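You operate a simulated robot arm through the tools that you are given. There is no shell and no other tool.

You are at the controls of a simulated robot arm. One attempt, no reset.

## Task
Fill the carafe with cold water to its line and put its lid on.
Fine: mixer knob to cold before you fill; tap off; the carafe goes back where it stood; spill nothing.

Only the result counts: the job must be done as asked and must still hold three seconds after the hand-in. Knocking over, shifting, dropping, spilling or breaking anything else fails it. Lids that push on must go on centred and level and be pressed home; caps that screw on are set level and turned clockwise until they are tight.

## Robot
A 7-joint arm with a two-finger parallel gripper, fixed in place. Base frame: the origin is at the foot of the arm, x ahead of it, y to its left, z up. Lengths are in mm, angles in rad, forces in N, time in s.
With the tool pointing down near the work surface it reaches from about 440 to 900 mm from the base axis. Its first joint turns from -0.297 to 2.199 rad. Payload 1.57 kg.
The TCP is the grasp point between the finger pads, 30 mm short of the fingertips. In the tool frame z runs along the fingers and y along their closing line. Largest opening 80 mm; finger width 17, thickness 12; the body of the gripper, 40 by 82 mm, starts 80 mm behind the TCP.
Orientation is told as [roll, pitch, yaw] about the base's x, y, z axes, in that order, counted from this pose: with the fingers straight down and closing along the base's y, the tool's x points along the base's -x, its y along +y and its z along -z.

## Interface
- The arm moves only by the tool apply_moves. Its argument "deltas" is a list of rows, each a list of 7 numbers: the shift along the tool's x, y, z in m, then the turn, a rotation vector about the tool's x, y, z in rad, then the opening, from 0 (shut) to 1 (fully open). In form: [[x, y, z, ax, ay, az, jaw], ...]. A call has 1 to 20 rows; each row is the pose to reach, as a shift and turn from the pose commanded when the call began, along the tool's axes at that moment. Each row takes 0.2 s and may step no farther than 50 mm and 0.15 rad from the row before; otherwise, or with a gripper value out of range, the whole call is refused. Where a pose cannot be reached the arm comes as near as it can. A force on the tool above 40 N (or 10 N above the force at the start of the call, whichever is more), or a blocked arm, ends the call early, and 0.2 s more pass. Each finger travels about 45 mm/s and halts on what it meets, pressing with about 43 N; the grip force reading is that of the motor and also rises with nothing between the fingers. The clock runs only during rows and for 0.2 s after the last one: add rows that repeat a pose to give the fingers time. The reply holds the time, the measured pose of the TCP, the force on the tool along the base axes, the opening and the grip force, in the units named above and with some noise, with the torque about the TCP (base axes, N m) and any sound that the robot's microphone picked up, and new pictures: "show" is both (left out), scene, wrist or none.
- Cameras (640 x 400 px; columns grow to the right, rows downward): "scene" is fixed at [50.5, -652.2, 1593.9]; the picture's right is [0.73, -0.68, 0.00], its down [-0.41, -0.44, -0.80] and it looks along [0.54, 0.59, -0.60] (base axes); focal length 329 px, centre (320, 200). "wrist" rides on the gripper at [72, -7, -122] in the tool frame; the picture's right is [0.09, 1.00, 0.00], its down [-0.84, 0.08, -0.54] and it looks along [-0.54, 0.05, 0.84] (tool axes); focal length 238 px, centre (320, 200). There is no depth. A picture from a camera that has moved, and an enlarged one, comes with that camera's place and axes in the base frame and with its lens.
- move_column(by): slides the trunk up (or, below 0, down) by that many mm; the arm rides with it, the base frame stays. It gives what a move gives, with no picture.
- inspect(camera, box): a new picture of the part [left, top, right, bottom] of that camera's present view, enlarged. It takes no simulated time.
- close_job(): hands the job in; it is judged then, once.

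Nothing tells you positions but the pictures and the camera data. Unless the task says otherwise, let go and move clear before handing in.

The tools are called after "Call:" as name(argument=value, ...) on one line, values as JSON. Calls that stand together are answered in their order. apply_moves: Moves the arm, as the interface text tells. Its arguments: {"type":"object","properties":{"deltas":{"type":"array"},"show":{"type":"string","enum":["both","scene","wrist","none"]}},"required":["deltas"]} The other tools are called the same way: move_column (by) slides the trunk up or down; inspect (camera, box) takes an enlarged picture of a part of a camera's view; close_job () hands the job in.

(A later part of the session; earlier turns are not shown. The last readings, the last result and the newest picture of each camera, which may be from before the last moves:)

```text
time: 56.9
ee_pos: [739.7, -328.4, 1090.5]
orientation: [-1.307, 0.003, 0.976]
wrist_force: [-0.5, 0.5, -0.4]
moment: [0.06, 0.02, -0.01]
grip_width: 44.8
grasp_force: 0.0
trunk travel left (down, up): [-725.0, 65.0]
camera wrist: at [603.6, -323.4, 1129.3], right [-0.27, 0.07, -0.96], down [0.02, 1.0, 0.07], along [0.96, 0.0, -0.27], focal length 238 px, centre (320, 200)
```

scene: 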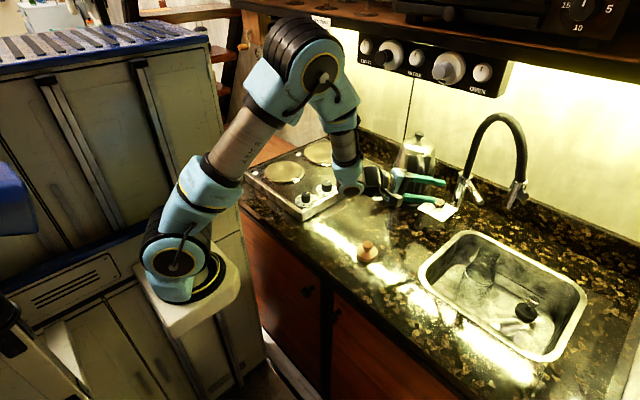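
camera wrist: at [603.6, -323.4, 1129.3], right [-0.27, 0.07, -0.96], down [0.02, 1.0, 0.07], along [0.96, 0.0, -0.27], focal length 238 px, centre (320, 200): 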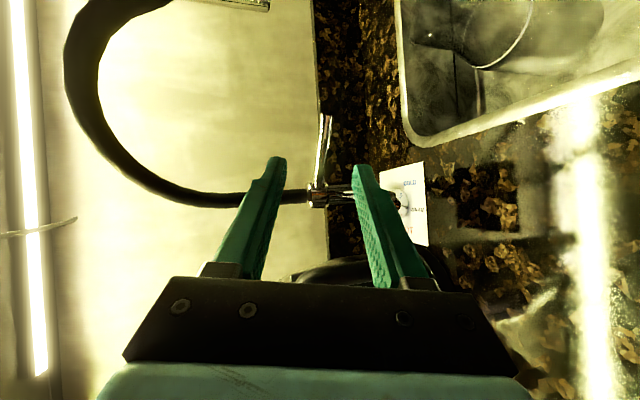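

The fingers now close vertically, and I can even see the carafe's ring in this view. I'll move to a pre-grasp point short of the lever rod.

Call:
apply_moves(deltas=[[-0.0078, 0.0026, 0.0245, 0, 0, 0, 0.56], [-0.0157, 0.0051, 0.0491, 0, 0, 0, 0.56], [-0.0235, 0.0077, 0.0736, 0, 0, 0, 0.56], [-0.0235, 0.0077, 0.0736, 0, 0, 0, 0.56]], show="both")

Call:
inspect(camera="wrist", box=[220, 0, 440, 280])

Call:
inspect(camera="scene", box=[390, 130, 550, 250])

```text
time: 57.9
ee_pos: [811.0, -347.3, 1063.9]
orientation: [-1.308, 0.001, 0.977]
wrist_force: [1.4, -0.1, 0.7]
moment: [0.0, 0.0, 0.02]
grip_width: 44.9
grasp_force: 0.1
trunk travel left (down, up): [-725.0, 65.0]
camera wrist: at [675.1, -342.6, 1102.6], right [-0.27, 0.07, -0.96], down [0.02, 1.0, 0.07], along [0.96, 0.0, -0.27], focal length 238 px, centre (320, 200)
```

scene: 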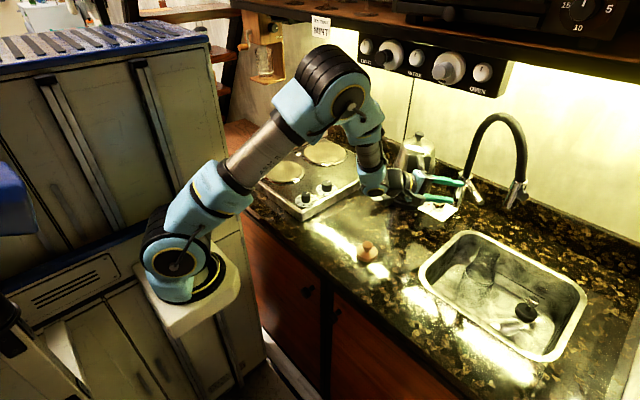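
wrist: 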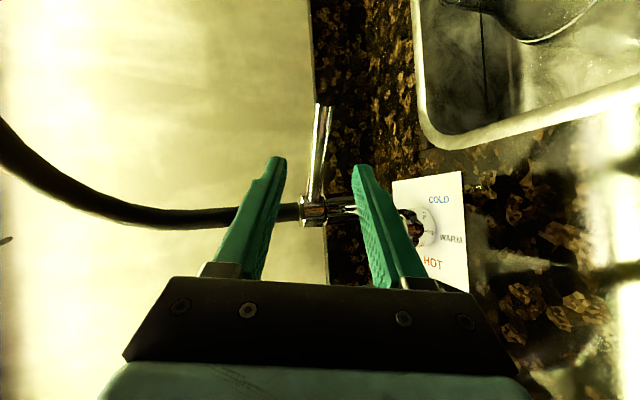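

```text
1.43 times, centred on (330, 140) of wrist
camera zoom: at [675.1, -342.6, 1102.6], right [-0.27, 0.07, -0.96], down [0.02, 1.0, 0.07], along [0.96, 0.0, -0.27], focal length 340 px, centre (306, 286)
```

zoom: 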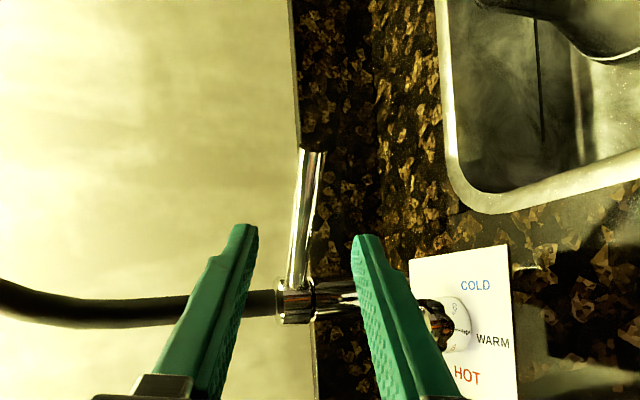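

```text
3.33 times, centred on (470, 190) of scene
camera zoom: at [50.5, -652.2, 1593.9], right [0.73, -0.68, 0.0], down [-0.41, -0.44, -0.8], along [0.54, 0.59, -0.6], focal length 1095 px, centre (-180, 233)
```

zoom: 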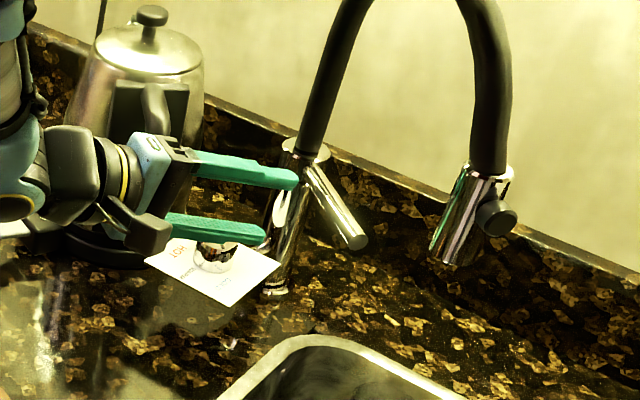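

Call:
apply_moves(deltas=[[0.0003, 0.0005, 0.03, 0, 0, 0, 0.56], [0.0006, 0.001, 0.06, 0, 0, 0, 0.56], [0.0008, 0.0012, 0.085, 0, 0, 0, 0.56], [0.0008, 0.0012, 0.085, 0, 0, 0, 0.56]], show="both")

Call:
inspect(camera="wrist", box=[220, 60, 440, 280])

Call:
inspect(camera="scene", box=[410, 130, 550, 250])

```text
time: 58.9
ee_pos: [878.6, -394.7, 1040.5]
orientation: [-1.307, 0.0, 0.976]
wrist_force: [-0.3, 0.1, 0.6]
moment: [0.02, 0.02, -0.03]
grip_width: 44.7
grasp_force: 0.1
trunk travel left (down, up): [-725.0, 65.0]
camera wrist: at [741.8, -389.5, 1078.6], right [-0.27, 0.07, -0.96], down [0.02, 1.0, 0.07], along [0.96, 0.0, -0.27], focal length 238 px, centre (320, 200)
```

scene: 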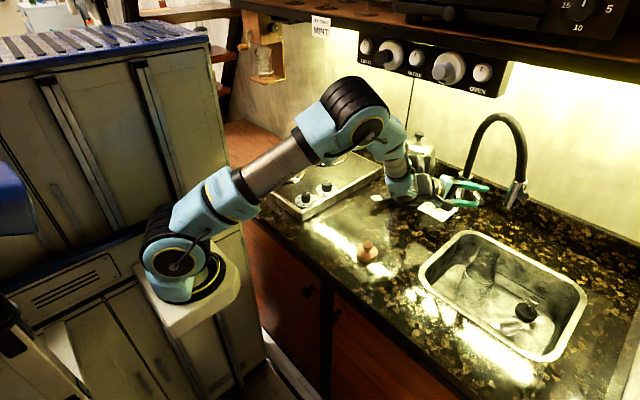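
wrist: 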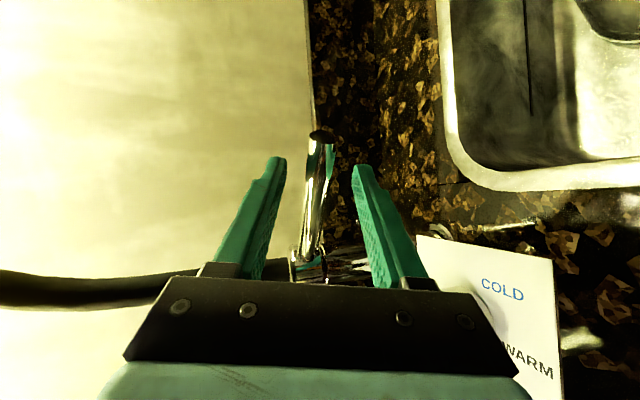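

```text
1.82 times, centred on (330, 170) of wrist
camera zoom: at [741.8, -389.5, 1078.6], right [-0.27, 0.07, -0.96], down [0.02, 1.0, 0.07], along [0.96, 0.0, -0.27], focal length 433 px, centre (302, 254)
```

zoom: 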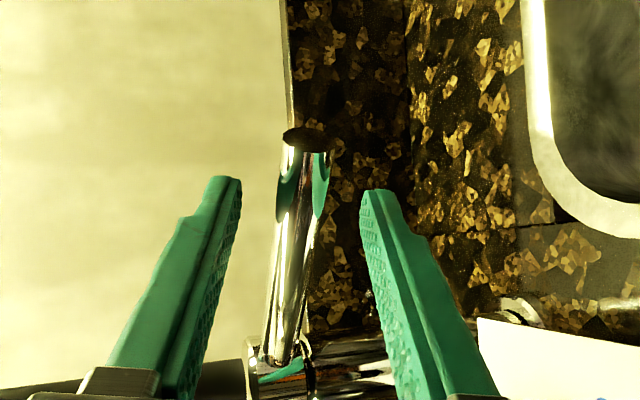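

```text
3.33 times, centred on (480, 190) of scene
camera zoom: at [50.5, -652.2, 1593.9], right [0.73, -0.68, 0.0], down [-0.41, -0.44, -0.8], along [0.54, 0.59, -0.6], focal length 1095 px, centre (-213, 233)
```

zoom: 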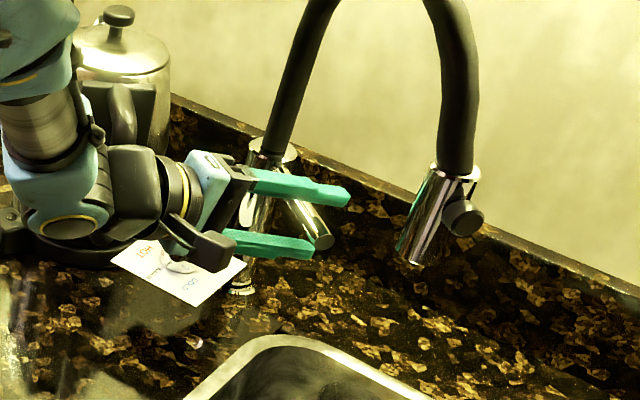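

Call:
apply_moves(deltas=[[0, 0, 0.012, 0, 0, 0, 0.56], [0, 0, 0.024, 0, 0, 0, 0.56], [0, 0, 0.024, 0, 0, 0, 0.56]], show="both")

Call:
inspect(camera="wrist", box=[240, 100, 400, 290])

Call:
inspect(camera="scene", box=[440, 150, 540, 230])

```text
time: 59.7
ee_pos: [898.1, -406.5, 1034.1]
orientation: [-1.309, 0.0, 0.977]
wrist_force: [0.0, -0.8, -0.8]
moment: [0.01, 0.0, -0.01]
grip_width: 44.9
grasp_force: 0.0
trunk travel left (down, up): [-725.0, 65.0]
camera wrist: at [760.8, -402.0, 1072.8], right [-0.27, 0.07, -0.96], down [0.02, 1.0, 0.07], along [0.96, 0.0, -0.27], focal length 238 px, centre (320, 200)
```

scene: 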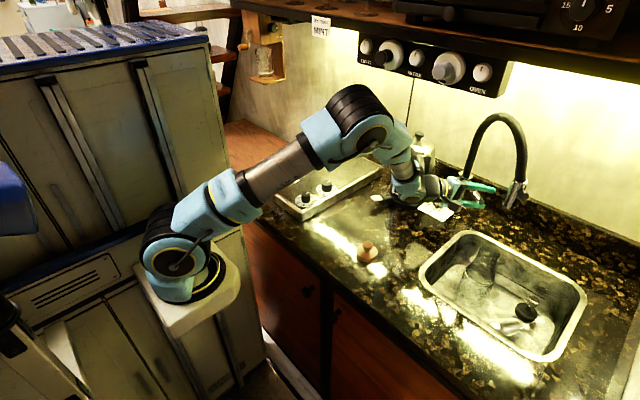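
wrist: 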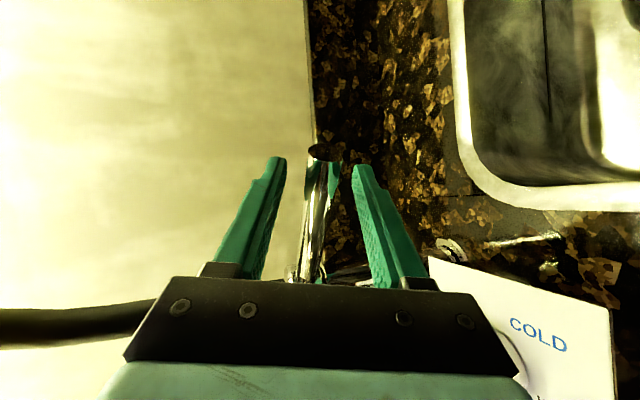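

```text
2.11 times, centred on (320, 195) of wrist
camera zoom: at [760.8, -402.0, 1072.8], right [-0.27, 0.07, -0.96], down [0.02, 1.0, 0.07], along [0.96, 0.0, -0.27], focal length 502 px, centre (320, 210)
```

zoom: 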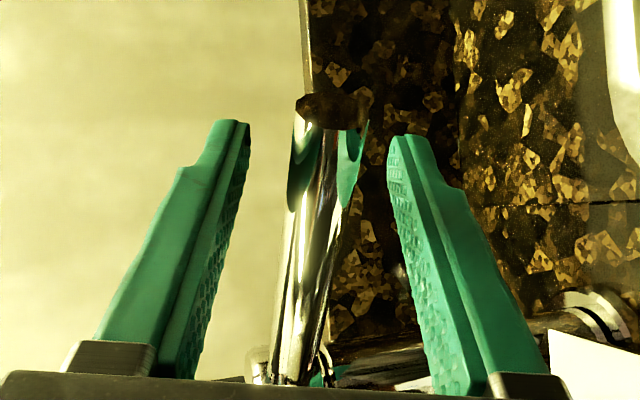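

```text
5.00 times, centred on (490, 190) of scene
camera zoom: at [50.5, -652.2, 1593.9], right [0.73, -0.68, 0.0], down [-0.41, -0.44, -0.8], along [0.54, 0.59, -0.6], focal length 1643 px, centre (-530, 250)
```

zoom: 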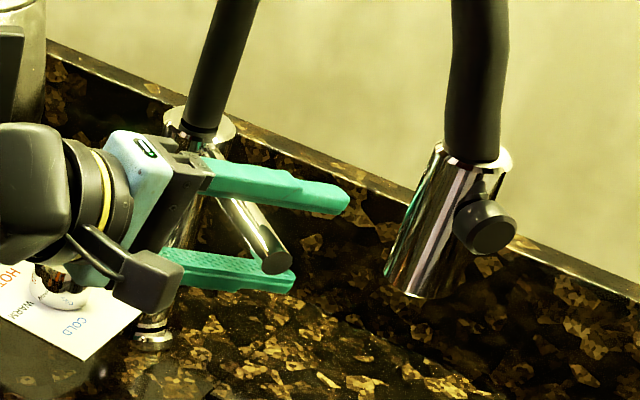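

The rod is caged between the upper and lower fingers. I'll narrow the gap to about 24 mm, then test a tiny upward push.

Call:
apply_moves(deltas=[[0, 0, 0, 0, 0, 0, 0.42], [0, 0, 0, 0, 0, 0, 0.31], [0, 0, 0, 0, 0, 0, 0.31]], show="wrist")

Call:
inspect(camera="wrist", box=[240, 100, 400, 290])

```text
time: 60.5
ee_pos: [896.4, -407.2, 1034.1]
orientation: [-1.309, 0.0, 0.976]
wrist_force: [-0.5, -0.8, 0.7]
moment: [-0.02, -0.02, 0.02]
grip_width: 24.6
grasp_force: 0.0
trunk travel left (down, up): [-725.0, 65.0]
camera wrist: at [760.7, -402.1, 1072.8], right [-0.27, 0.07, -0.96], down [0.02, 1.0, 0.07], along [0.96, 0.0, -0.27], focal length 238 px, centre (320, 200)
```

wrist: 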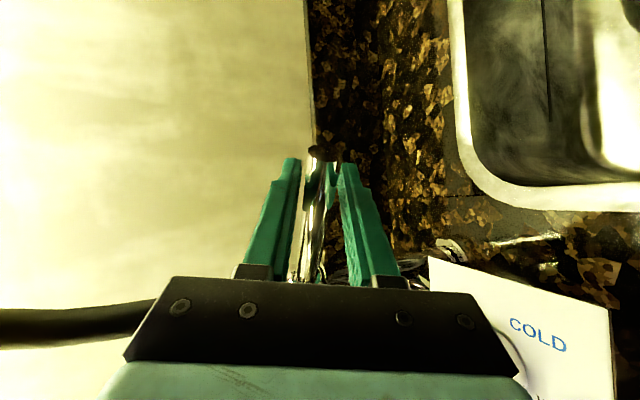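

```text
2.11 times, centred on (320, 195) of wrist
camera zoom: at [760.7, -402.1, 1072.8], right [-0.27, 0.07, -0.96], down [0.02, 1.0, 0.07], along [0.96, 0.0, -0.27], focal length 502 px, centre (320, 210)
```

zoom: 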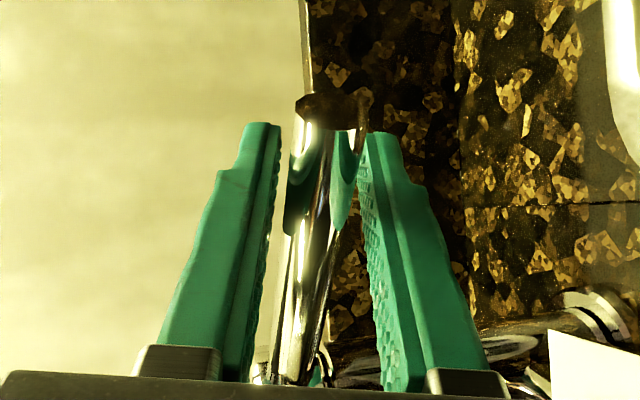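

Call:
apply_moves(deltas=[[0, -0.0029, -0.0008, 0, 0, 0, 0.31], [0, -0.0048, -0.0013, 0, 0, 0, 0.31], [0, -0.0058, -0.0016, 0, 0, 0, 0.31]], show="wrist")

Call:
inspect(camera="wrist", box=[240, 100, 400, 290])

Call:
inspect(camera="scene", box=[440, 150, 540, 230])

```text
time: 61.3
ee_pos: [896.2, -406.3, 1039.7]
orientation: [-1.304, 0.0, 0.976]
wrist_force: [0.3, -0.6, -1.5]
moment: [-0.02, -0.03, 0.03]
grip_width: 25.7
grasp_force: 0.3
trunk travel left (down, up): [-725.0, 65.0]
camera wrist: at [760.4, -402.0, 1078.5], right [-0.27, 0.07, -0.96], down [0.02, 1.0, 0.07], along [0.96, 0.0, -0.27], focal length 238 px, centre (320, 200)
```

wrist: 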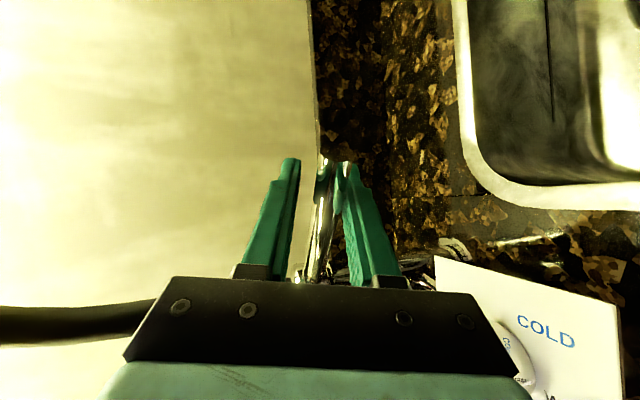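

```text
2.11 times, centred on (320, 195) of wrist
camera zoom: at [760.4, -402.0, 1078.5], right [-0.27, 0.07, -0.96], down [0.02, 1.0, 0.07], along [0.96, 0.0, -0.27], focal length 502 px, centre (320, 210)
```

zoom: 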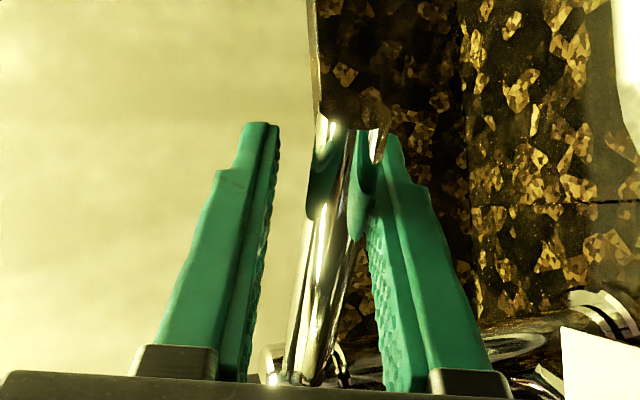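

```text
5.00 times, centred on (490, 190) of scene
camera zoom: at [50.5, -652.2, 1593.9], right [0.73, -0.68, 0.0], down [-0.41, -0.44, -0.8], along [0.54, 0.59, -0.6], focal length 1643 px, centre (-530, 250)
```

zoom: 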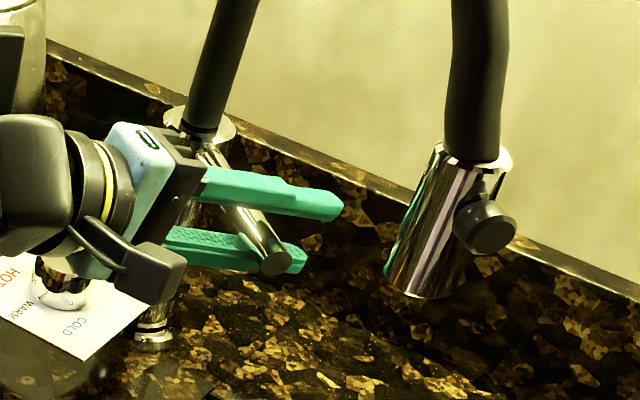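

The lower finger has met the rod without moving it. I'll close lightly on the rod so I can feel force in any direction.

Call:
apply_moves(deltas=[[0, 0.0039, 0.001, 0, 0, 0, 0.25], [0, 0.0039, 0.001, 0, 0, 0, 0.15], [0, 0.0039, 0.001, 0, 0, 0, 0.12]], show="wrist")

Call:
inspect(camera="wrist", box=[240, 100, 400, 290])

```text
time: 62.1
ee_pos: [896.4, -406.9, 1036.2]
orientation: [-1.306, -0.001, 0.977]
wrist_force: [-2.2, 2.6, -4.7]
moment: [0.32, -0.41, 0.1]
grip_width: 17.1
grasp_force: 27.6
trunk travel left (down, up): [-725.0, 65.0]
camera wrist: at [760.2, -402.1, 1074.4], right [-0.27, 0.07, -0.96], down [0.02, 1.0, 0.07], along [0.96, 0.0, -0.27], focal length 238 px, centre (320, 200)
```

wrist: 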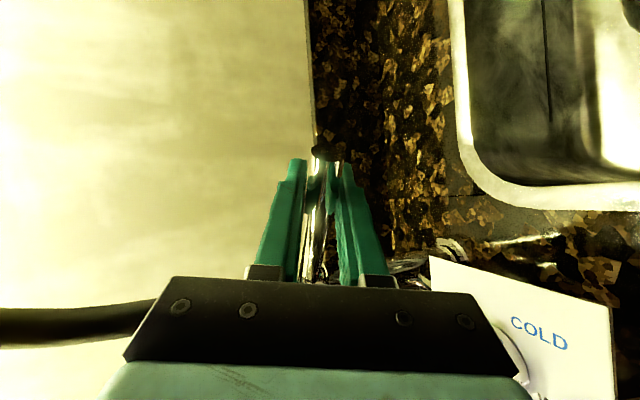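

```text
2.11 times, centred on (320, 195) of wrist
camera zoom: at [760.2, -402.1, 1074.4], right [-0.27, 0.07, -0.96], down [0.02, 1.0, 0.07], along [0.96, 0.0, -0.27], focal length 502 px, centre (320, 210)
```

zoom: 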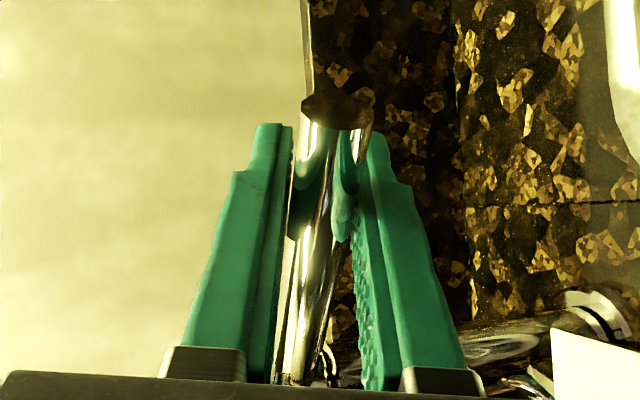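

Gripped at 17 mm. Test a 2 mm lift and read the force.

Call:
apply_moves(deltas=[[0, -0.001, -0.0003, 0, 0, 0, 0.12], [0, -0.0019, -0.0005, 0, 0, 0, 0.12], [0, -0.0019, -0.0005, 0, 0, 0, 0.12]], show="none")

```text
time: 62.9
ee_pos: [895.4, -407.1, 1036.3]
orientation: [-1.305, 0.0, 0.977]
wrist_force: [-2.0, 0.7, -14.4]
moment: [0.34, -0.52, 0.01]
grip_width: 16.8
grasp_force: 32.5
trunk travel left (down, up): [-725.0, 65.0]
```

It is rigid vertically, so the lever likely swings sideways. I'll relax, then test a small push away from the robot.

Call:
apply_moves(deltas=[[0, 0.0015, 0.0004, 0, 0, 0, 0.12], [0, 0.0028, 0.0008, 0, 0, 0, 0.12], [0.0002, 0.0025, 0.0017, 0, 0, 0, 0.12], [0.0005, 0.002, 0.0036, 0, 0, 0, 0.12], [0.0005, 0.002, 0.0036, 0, 0, 0, 0.12]], show="wrist")

```text
time: 64.1
ee_pos: [896.8, -407.0, 1036.1]
orientation: [-1.306, -0.002, 0.978]
wrist_force: [-24.6, 12.9, -6.5]
moment: [0.39, -0.42, -0.06]
grip_width: 17.2
grasp_force: 31.7
trunk travel left (down, up): [-725.0, 65.0]
camera wrist: at [761.8, -403.2, 1074.1], right [-0.27, 0.07, -0.96], down [0.02, 1.0, 0.07], along [0.96, 0.0, -0.27], focal length 238 px, centre (320, 200)
```

wrist: 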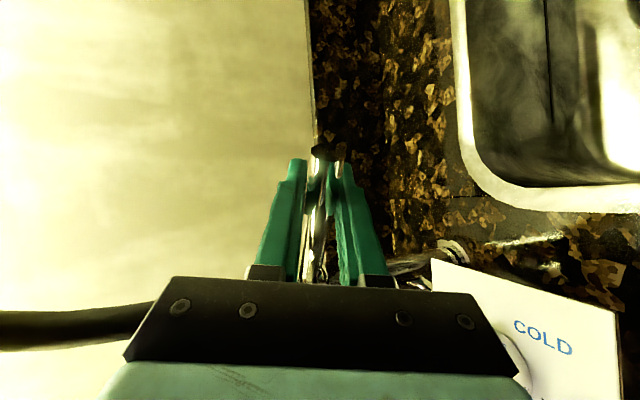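

Blocked in that direction (likely the off stop). Now test the opposite way, toward the robot.

Call:
apply_moves(deltas=[[-0.0005, 0.0008, -0.0028, 0, 0, 0, 0.12], [-0.0007, 0.0012, -0.0043, 0, 0, 0, 0.12], [-0.001, 0.0016, -0.0057, 0, 0, 0, 0.12]], show="wrist")

```text
time: 64.9
ee_pos: [894.9, -405.8, 1035.8]
orientation: [-1.309, -0.001, 0.974]
wrist_force: [10.1, -3.6, -6.0]
moment: [0.24, -0.23, -0.99]
grip_width: 17.3
grasp_force: 31.8
trunk travel left (down, up): [-725.0, 65.0]
camera wrist: at [759.5, -401.1, 1073.9], right [-0.27, 0.07, -0.96], down [0.02, 1.0, 0.07], along [0.96, 0.0, -0.27], focal length 238 px, centre (320, 200)
```

wrist: 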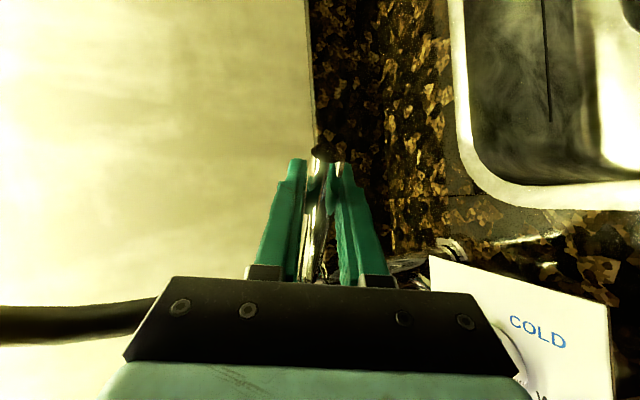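

It yields somewhat in this direction (about 2 mm at ~11 N). I'll continue a little further and watch for movement and sound.

Call:
apply_moves(deltas=[[-0.0004, 0.0005, -0.0019, 0, 0, 0, 0.1], [-0.0007, 0.001, -0.0038, 0, 0, 0, 0.1], [-0.0007, 0.001, -0.0038, 0, 0, 0, 0.1]], show="both")

Call:
inspect(camera="scene", box=[440, 150, 540, 230])

Call:
inspect(camera="wrist", box=[240, 100, 400, 290])

```text
time: 65.7
ee_pos: [892.6, -403.1, 1036.4]
orientation: [-1.309, -0.001, 0.974]
wrist_force: [8.8, -6.5, 4.1]
moment: [0.31, -0.11, -1.04]
grip_width: 17.3
grasp_force: 31.9
trunk travel left (down, up): [-725.0, 65.0]
camera wrist: at [755.9, -398.1, 1074.1], right [-0.27, 0.07, -0.96], down [0.02, 1.0, 0.07], along [0.96, 0.0, -0.27], focal length 238 px, centre (320, 200)
```

scene: 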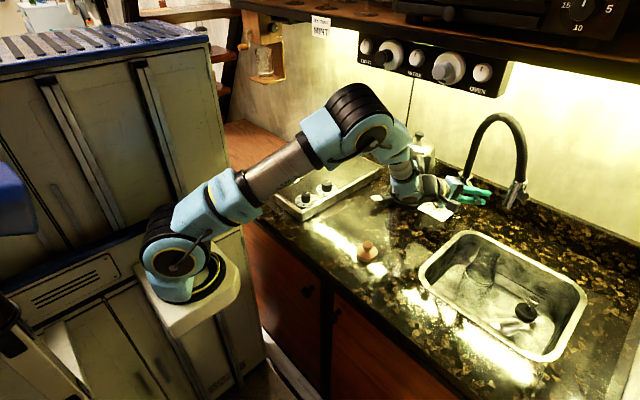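
wrist: 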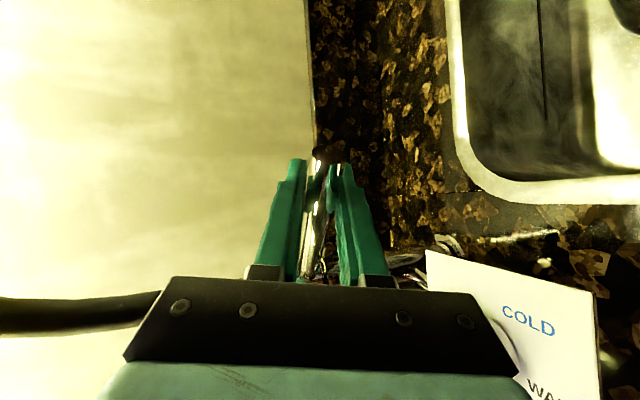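

```text
5.00 times, centred on (490, 190) of scene
camera zoom: at [50.5, -652.2, 1593.9], right [0.73, -0.68, 0.0], down [-0.41, -0.44, -0.8], along [0.54, 0.59, -0.6], focal length 1643 px, centre (-530, 250)
```

zoom: 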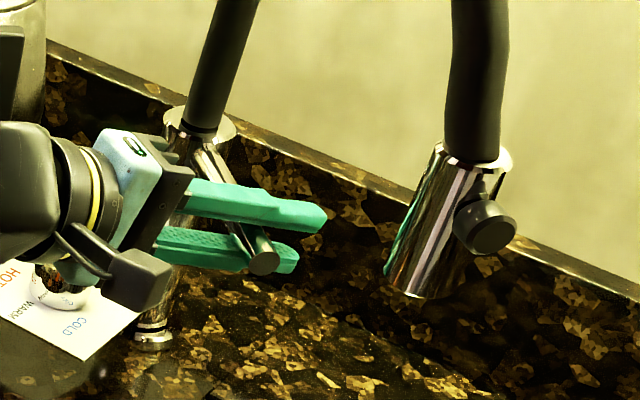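

```text
2.11 times, centred on (320, 195) of wrist
camera zoom: at [755.9, -398.1, 1074.1], right [-0.27, 0.07, -0.96], down [0.02, 1.0, 0.07], along [0.96, 0.0, -0.27], focal length 502 px, centre (320, 210)
```

zoom: 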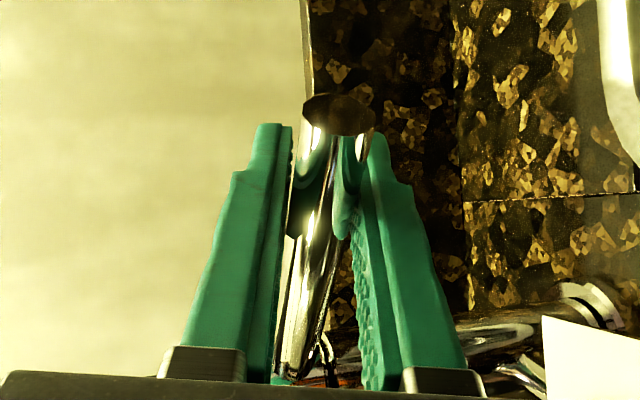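

The lever end moved toward the robot: it is a swing lever with friction, closed at its present stop. I'll swing it a few degrees more along its arc, watching for water; the clock only runs during moves.

Call:
apply_moves(deltas=[[-0.0013, 0.0012, -0.0044, 0, 0, 0, 0.1], [-0.0026, 0.0024, -0.0088, 0, 0, 0, 0.1]], show="both")

Call:
inspect(camera="scene", box=[440, 150, 560, 310])

```text
time: 66.3
ee_pos: [884.2, -394.6, 1036.1]
orientation: [-1.309, 0.001, 0.973]
wrist_force: [7.5, -9.3, 8.0]
moment: [0.27, -0.12, -1.03]
grip_width: 17.7
grasp_force: 32.2
trunk travel left (down, up): [-725.0, 65.0]
camera wrist: at [749.2, -390.8, 1074.4], right [-0.26, 0.07, -0.96], down [0.02, 1.0, 0.07], along [0.96, 0.0, -0.27], focal length 238 px, centre (320, 200)
```

scene: 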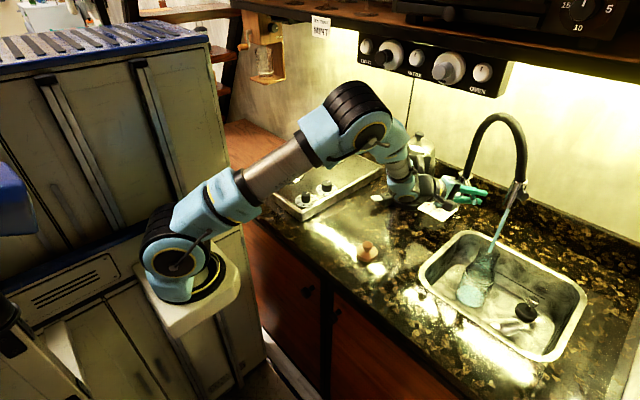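
wrist: 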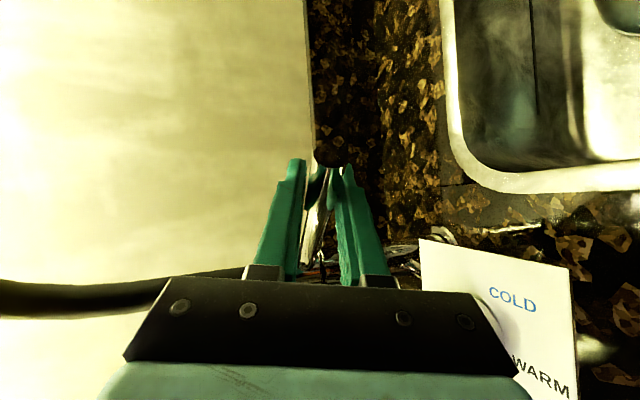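

```text
2.50 times, centred on (500, 230) of scene
camera zoom: at [50.5, -652.2, 1593.9], right [0.73, -0.68, 0.0], down [-0.41, -0.44, -0.8], along [0.54, 0.59, -0.6], focal length 822 px, centre (-130, 125)
```

zoom: 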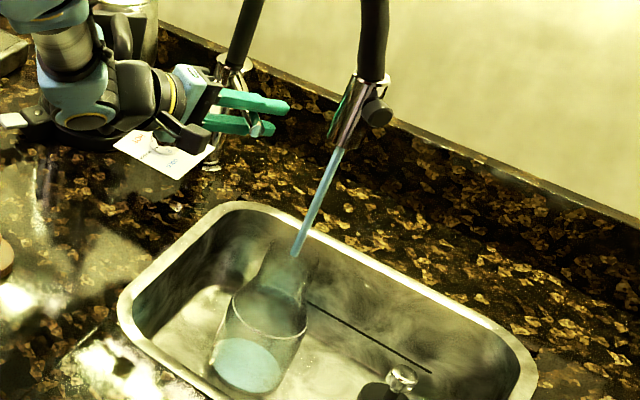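

Water is running straight into the carafe's mouth. I'll enlarge to read the level.

Call:
inspect(camera="scene", box=[465, 235, 525, 315])

Call:
inspect(camera="scene", box=[450, 160, 530, 250])

```text
5.00 times, centred on (495, 275) of scene
camera zoom: at [50.5, -652.2, 1593.9], right [0.73, -0.68, 0.0], down [-0.41, -0.44, -0.8], along [0.54, 0.59, -0.6], focal length 1643 px, centre (-555, -175)
```

zoom: 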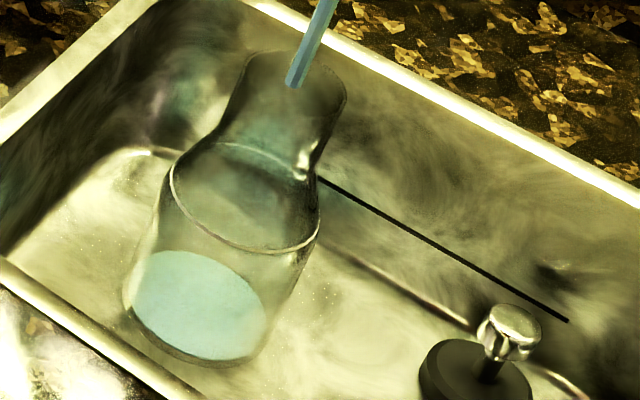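

```text
4.44 times, centred on (490, 205) of scene
camera zoom: at [50.5, -652.2, 1593.9], right [0.73, -0.68, 0.0], down [-0.41, -0.44, -0.8], along [0.54, 0.59, -0.6], focal length 1460 px, centre (-436, 178)
```

zoom: 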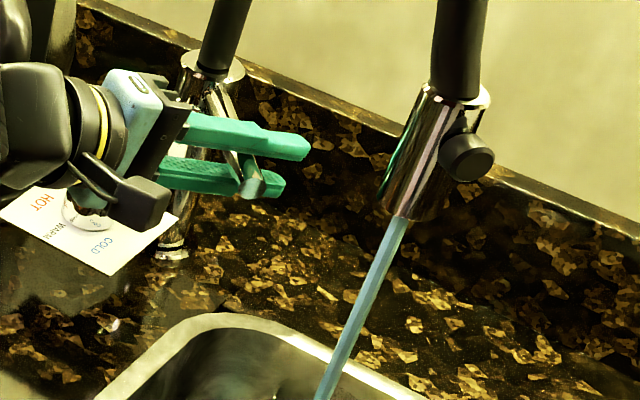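

The level is about 20 mm already with a brisk stream. I'll hold for one short step to measure the fill rate.

Call:
apply_moves(deltas=[[0, 0, 0, 0, 0, 0, 0.1]], show="none")

Call:
inspect(camera="scene", box=[465, 235, 525, 315])

```text
time: 66.7
ee_pos: [884.8, -395.7, 1036.6]
orientation: [-1.309, 0.001, 0.975]
wrist_force: [6.7, -8.7, 11.3]
moment: [0.37, -0.13, -1.07]
grip_width: 17.8
grasp_force: 32.1
trunk travel left (down, up): [-725.0, 65.0]
```

```text
5.00 times, centred on (495, 275) of scene
camera zoom: at [50.5, -652.2, 1593.9], right [0.73, -0.68, 0.0], down [-0.41, -0.44, -0.8], along [0.54, 0.59, -0.6], focal length 1643 px, centre (-555, -175)
```

zoom: 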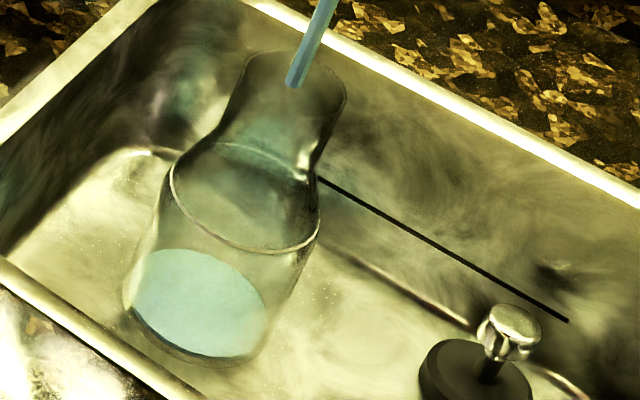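

The rate is about 6 mm/s, comfortably slow. I'll hold for 3 s and re-measure.

Call:
apply_moves(deltas=[[0, 0, 0, 0, 0, 0, 0.1], [0, 0, 0, 0, 0, 0, 0.1], [0, 0, 0, 0, 0, 0, 0.1], [0, 0, 0, 0, 0, 0, 0.1], [0, 0, 0, 0, 0, 0, 0.1], [0, 0, 0, 0, 0, 0, 0.1], [0, 0, 0, 0, 0, 0, 0.1], [0, 0, 0, 0, 0, 0, 0.1], [0, 0, 0, 0, 0, 0, 0.1], [0, 0, 0, 0, 0, 0, 0.1], [0, 0, 0, 0, 0, 0, 0.1], [0, 0, 0, 0, 0, 0, 0.1], [0, 0, 0, 0, 0, 0, 0.1], [0, 0, 0, 0, 0, 0, 0.1]], show="wrist")

Call:
inspect(camera="scene", box=[465, 235, 525, 315])

```text
time: 69.7
ee_pos: [884.8, -395.1, 1036.4]
orientation: [-1.308, -0.003, 0.976]
wrist_force: [3.8, -9.0, 20.8]
moment: [0.42, -0.15, -0.85]
grip_width: 17.7
grasp_force: 32.4
trunk travel left (down, up): [-725.0, 65.0]
camera wrist: at [748.7, -390.4, 1074.4], right [-0.26, 0.07, -0.96], down [0.02, 1.0, 0.07], along [0.96, 0.0, -0.27], focal length 238 px, centre (320, 200)
```

wrist: 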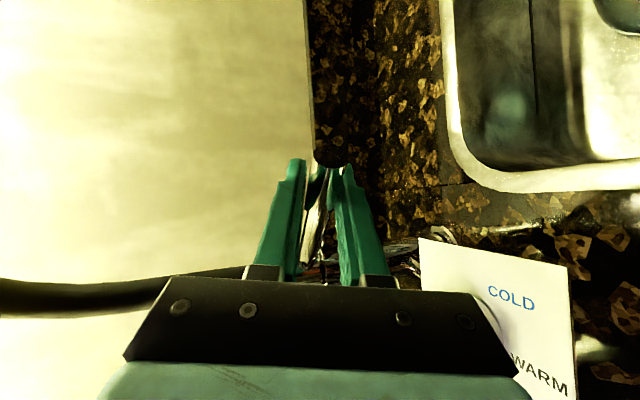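

```text
5.00 times, centred on (495, 275) of scene
camera zoom: at [50.5, -652.2, 1593.9], right [0.73, -0.68, 0.0], down [-0.41, -0.44, -0.8], along [0.54, 0.59, -0.6], focal length 1643 px, centre (-555, -175)
```

zoom: 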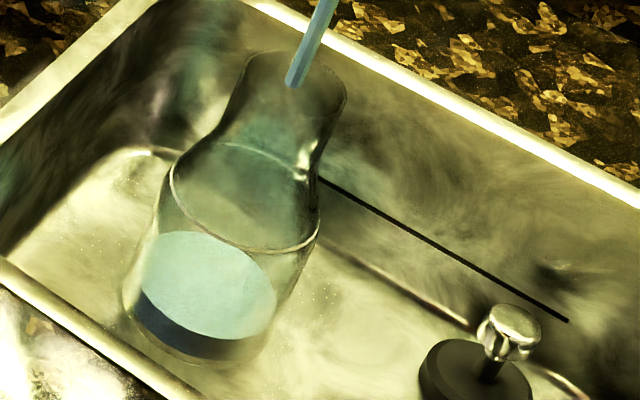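

Level is about halfway (rate ≈5 px/s on this scale, ~89 px to go). The vertical load on the tool is creeping up, so I'll relieve it by a couple of millimetres while continuing to fill.

Call:
apply_moves(deltas=[[0, -0.001, -0.0003, 0, 0, 0, 0.1], [0, -0.0024, -0.0007, 0, 0, 0, 0.1], [0, -0.0024, -0.0007, 0, 0, 0, 0.1], [0, -0.0024, -0.0007, 0, 0, 0, 0.1], [0, -0.0024, -0.0007, 0, 0, 0, 0.1], [0, -0.0024, -0.0007, 0, 0, 0, 0.1], [0, -0.0024, -0.0007, 0, 0, 0, 0.1], [0, -0.0024, -0.0007, 0, 0, 0, 0.1], [0, -0.0024, -0.0007, 0, 0, 0, 0.1], [0, -0.0024, -0.0007, 0, 0, 0, 0.1], [0, -0.0024, -0.0007, 0, 0, 0, 0.1], [0, -0.0024, -0.0007, 0, 0, 0, 0.1], [0, -0.0024, -0.0007, 0, 0, 0, 0.1], [0, -0.0024, -0.0007, 0, 0, 0, 0.1]], show="none")

Call:
inspect(camera="scene", box=[465, 235, 525, 315])

```text
time: 72.7
ee_pos: [885.8, -395.3, 1037.0]
orientation: [-1.304, 0.0, 0.976]
wrist_force: [-14.7, -3.4, -14.8]
moment: [0.41, -0.76, 0.68]
grip_width: 17.8
grasp_force: 32.2
trunk travel left (down, up): [-725.0, 65.0]
```

```text
5.00 times, centred on (495, 275) of scene
camera zoom: at [50.5, -652.2, 1593.9], right [0.73, -0.68, 0.0], down [-0.41, -0.44, -0.8], along [0.54, 0.59, -0.6], focal length 1643 px, centre (-555, -175)
```

zoom: 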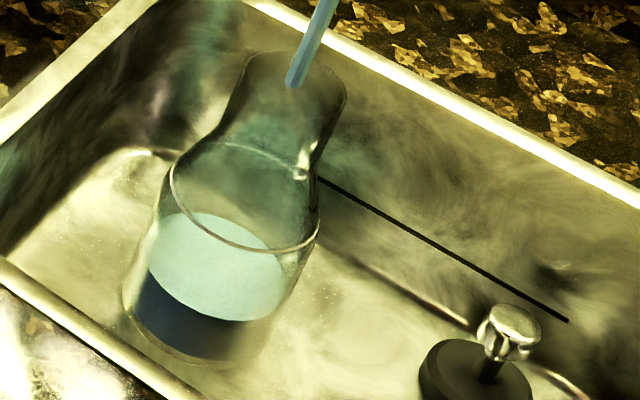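

Water is rising steadily (~6.3 px/s; about 70 px to the ring). I'll ease the tool slightly and continue for another 3 s.

Call:
apply_moves(deltas=[[0, 0.001, 0.0003, 0, 0, 0, 0.1], [0, 0.001, 0.0003, 0, 0, 0, 0.1], [0, 0.001, 0.0003, 0, 0, 0, 0.1], [0, 0.001, 0.0003, 0, 0, 0, 0.1], [0, 0.001, 0.0003, 0, 0, 0, 0.1], [0, 0.001, 0.0003, 0, 0, 0, 0.1], [0, 0.001, 0.0003, 0, 0, 0, 0.1], [0, 0.001, 0.0003, 0, 0, 0, 0.1], [0, 0.001, 0.0003, 0, 0, 0, 0.1], [0, 0.001, 0.0003, 0, 0, 0, 0.1], [0, 0.001, 0.0003, 0, 0, 0, 0.1], [0, 0.001, 0.0003, 0, 0, 0, 0.1], [0, 0.001, 0.0003, 0, 0, 0, 0.1], [0, 0.001, 0.0003, 0, 0, 0, 0.1]], show="none")

Call:
inspect(camera="scene", box=[465, 235, 525, 315])

```text
time: 75.7
ee_pos: [885.4, -395.5, 1036.2]
orientation: [-1.308, 0.0, 0.976]
wrist_force: [-9.0, -5.8, -12.0]
moment: [0.36, -0.62, 0.23]
grip_width: 17.7
grasp_force: 32.4
trunk travel left (down, up): [-725.0, 65.0]
```

```text
5.00 times, centred on (495, 275) of scene
camera zoom: at [50.5, -652.2, 1593.9], right [0.73, -0.68, 0.0], down [-0.41, -0.44, -0.8], along [0.54, 0.59, -0.6], focal length 1643 px, centre (-555, -175)
```

zoom: 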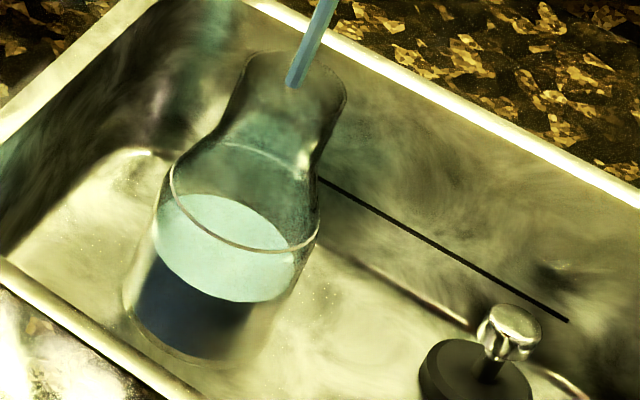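

Call:
apply_moves(deltas=[[0, 0.0008, 0.0002, 0, 0, 0, 0.1], [0, 0.0008, 0.0002, 0, 0, 0, 0.1], [0, 0.0008, 0.0002, 0, 0, 0, 0.1], [0, 0.0008, 0.0002, 0, 0, 0, 0.1], [0, 0.0008, 0.0002, 0, 0, 0, 0.1], [0, 0.0008, 0.0002, 0, 0, 0, 0.1], [0, 0.0008, 0.0002, 0, 0, 0, 0.1], [0, 0.0008, 0.0002, 0, 0, 0, 0.1], [0, 0.0008, 0.0002, 0, 0, 0, 0.1], [0, 0.0008, 0.0002, 0, 0, 0, 0.1], [0, 0.0008, 0.0002, 0, 0, 0, 0.1], [0, 0.0008, 0.0002, 0, 0, 0, 0.1], [0, 0.0008, 0.0002, 0, 0, 0, 0.1], [0, 0.0008, 0.0002, 0, 0, 0, 0.1]], show="none")

Call:
inspect(camera="scene", box=[465, 235, 525, 315])

Call:
inspect(camera="wrist", box=[480, 0, 640, 120])

```text
time: 78.7
ee_pos: [885.5, -395.2, 1035.4]
orientation: [-1.308, 0.0, 0.974]
wrist_force: [1.6, -8.4, 4.6]
moment: [0.37, -0.29, -0.64]
grip_width: 17.6
grasp_force: 32.0
trunk travel left (down, up): [-725.0, 65.0]
```

```text
5.00 times, centred on (495, 275) of scene
camera zoom: at [50.5, -652.2, 1593.9], right [0.73, -0.68, 0.0], down [-0.41, -0.44, -0.8], along [0.54, 0.59, -0.6], focal length 1643 px, centre (-555, -175)
```

zoom: 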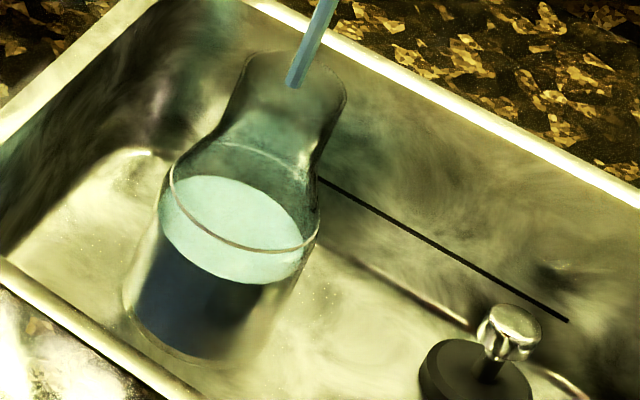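

```text
3.33 times, centred on (560, 60) of wrist
camera zoom: at [749.3, -390.5, 1074.6], right [-0.27, 0.07, -0.96], down [0.02, 1.0, 0.07], along [0.96, 0.0, -0.27], focal length 794 px, centre (-480, 667)
```

zoom: 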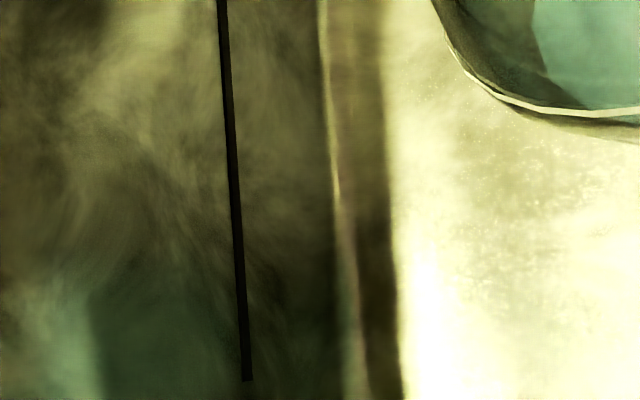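

About 32 px below the ring now. I'll hold 2.6 s more, then take a finer measurement before shutting off.

Call:
apply_moves(deltas=[[0, 0, 0, 0, 0, 0, 0.1], [0, 0, 0, 0, 0, 0, 0.1], [0, 0, 0, 0, 0, 0, 0.1], [0, 0, 0, 0, 0, 0, 0.1], [0, 0, 0, 0, 0, 0, 0.1], [0, 0, 0, 0, 0, 0, 0.1], [0, 0, 0, 0, 0, 0, 0.1], [0, 0, 0, 0, 0, 0, 0.1], [0, 0, 0, 0, 0, 0, 0.1], [0, 0, 0, 0, 0, 0, 0.1], [0, 0, 0, 0, 0, 0, 0.1], [0, 0, 0, 0, 0, 0, 0.1]], show="none")

Call:
inspect(camera="scene", box=[475, 240, 515, 300])

```text
time: 81.3
ee_pos: [885.6, -395.1, 1037.1]
orientation: [-1.308, 0.001, 0.976]
wrist_force: [2.2, -6.9, 10.1]
moment: [0.4, -0.24, -0.65]
grip_width: 17.8
grasp_force: 32.3
trunk travel left (down, up): [-725.0, 65.0]
```

```text
6.67 times, centred on (495, 270) of scene
camera zoom: at [50.5, -652.2, 1593.9], right [0.73, -0.68, 0.0], down [-0.41, -0.44, -0.8], along [0.54, 0.59, -0.6], focal length 2191 px, centre (-847, -267)
```

zoom: 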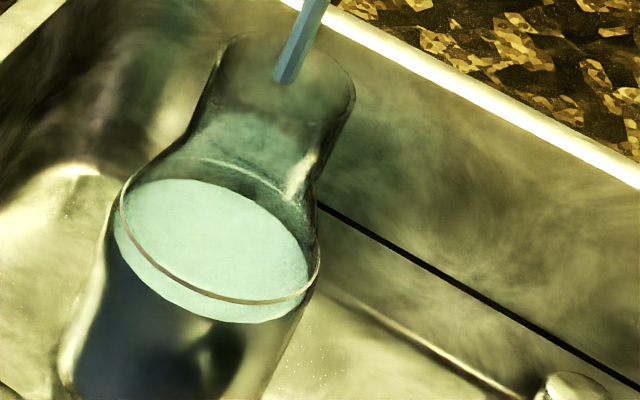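

Finer view: about 14–15 mm below the ring, ~2.5 s at this rate. I'll hold 1.4 s and re-check.

Call:
apply_moves(deltas=[[0, 0, 0, 0, 0, 0, 0.1], [0, 0, 0, 0, 0, 0, 0.1], [0, 0, 0, 0, 0, 0, 0.1], [0, 0, 0, 0, 0, 0, 0.1], [0, 0, 0, 0, 0, 0, 0.1], [0, 0, 0, 0, 0, 0, 0.1]], show="none")

Call:
inspect(camera="scene", box=[475, 240, 515, 300])

```text
time: 82.7
ee_pos: [884.4, -395.4, 1036.6]
orientation: [-1.306, 0.001, 0.975]
wrist_force: [2.1, -6.2, 11.4]
moment: [0.42, -0.29, -0.52]
grip_width: 17.7
grasp_force: 32.0
trunk travel left (down, up): [-725.0, 65.0]
```

```text
6.67 times, centred on (495, 270) of scene
camera zoom: at [50.5, -652.2, 1593.9], right [0.73, -0.68, 0.0], down [-0.41, -0.44, -0.8], along [0.54, 0.59, -0.6], focal length 2191 px, centre (-847, -267)
```

zoom: 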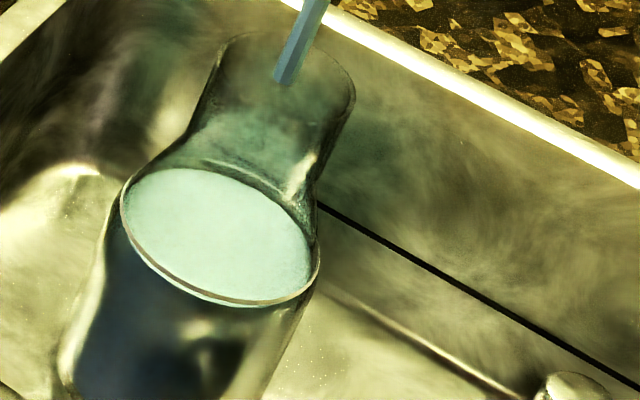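

About 5 mm short of the ring. I'll now swing the lever shut (accounting for run-on), then top up if needed.

Call:
apply_moves(deltas=[[0.0018, -0.0025, 0.0093, 0, 0, 0, 0.1], [0.0035, -0.005, 0.0186, 0, 0, 0, 0.1], [0.0035, -0.005, 0.0186, 0, 0, 0, 0.1]], show="both")

Call:
inspect(camera="scene", box=[475, 240, 515, 300])

Call:
inspect(camera="scene", box=[450, 160, 530, 250])

```text
time: 83.5
ee_pos: [899.4, -406.4, 1036.7]
orientation: [-1.305, 0.0, 0.979]
wrist_force: [-14.1, 10.5, 6.6]
moment: [0.55, -0.45, 0.43]
grip_width: 17.1
grasp_force: 31.9
trunk travel left (down, up): [-725.0, 65.0]
camera wrist: at [762.7, -401.9, 1074.2], right [-0.27, 0.07, -0.96], down [0.02, 1.0, 0.07], along [0.96, 0.0, -0.27], focal length 238 px, centre (320, 200)
```

scene: 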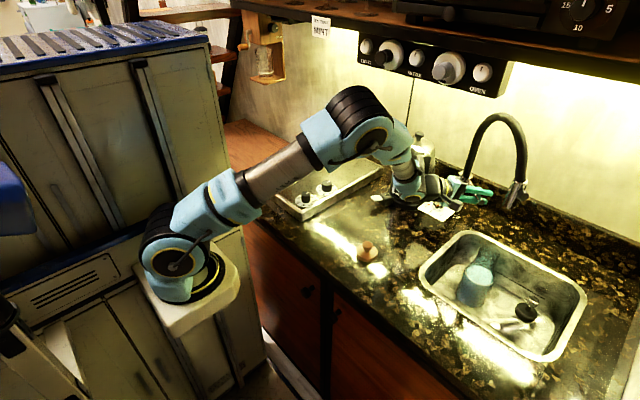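
wrist: 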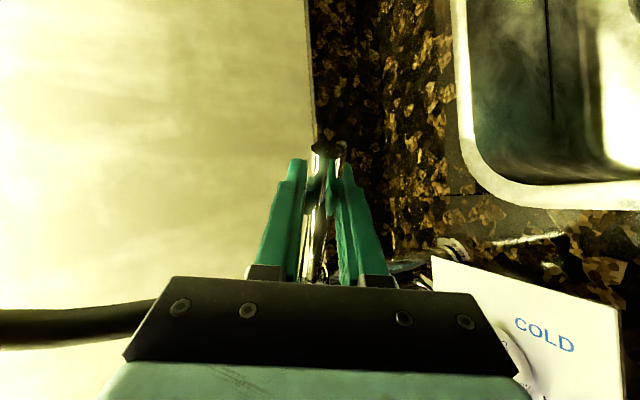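

```text
6.67 times, centred on (495, 270) of scene
camera zoom: at [50.5, -652.2, 1593.9], right [0.73, -0.68, 0.0], down [-0.41, -0.44, -0.8], along [0.54, 0.59, -0.6], focal length 2191 px, centre (-847, -267)
```

zoom: 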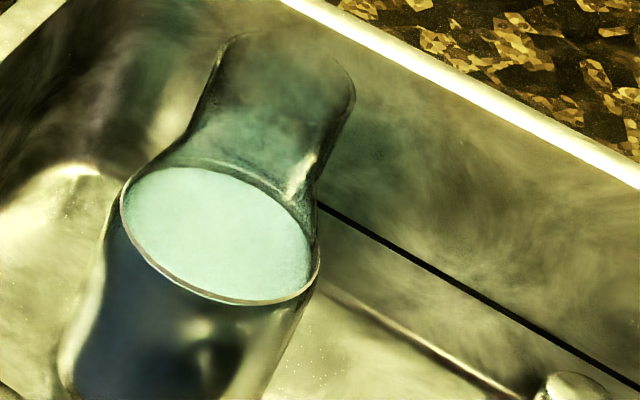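

```text
4.44 times, centred on (490, 205) of scene
camera zoom: at [50.5, -652.2, 1593.9], right [0.73, -0.68, 0.0], down [-0.41, -0.44, -0.8], along [0.54, 0.59, -0.6], focal length 1460 px, centre (-436, 178)
```

zoom: 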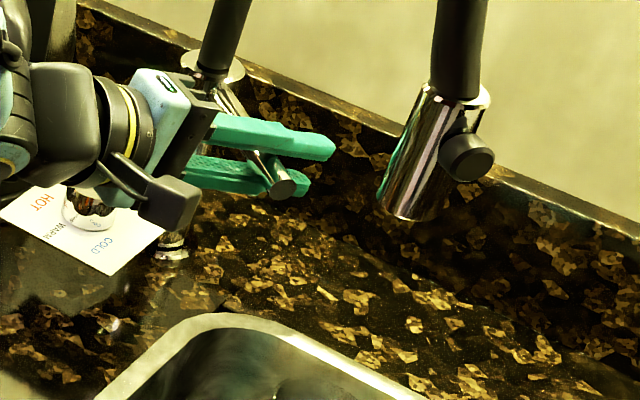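

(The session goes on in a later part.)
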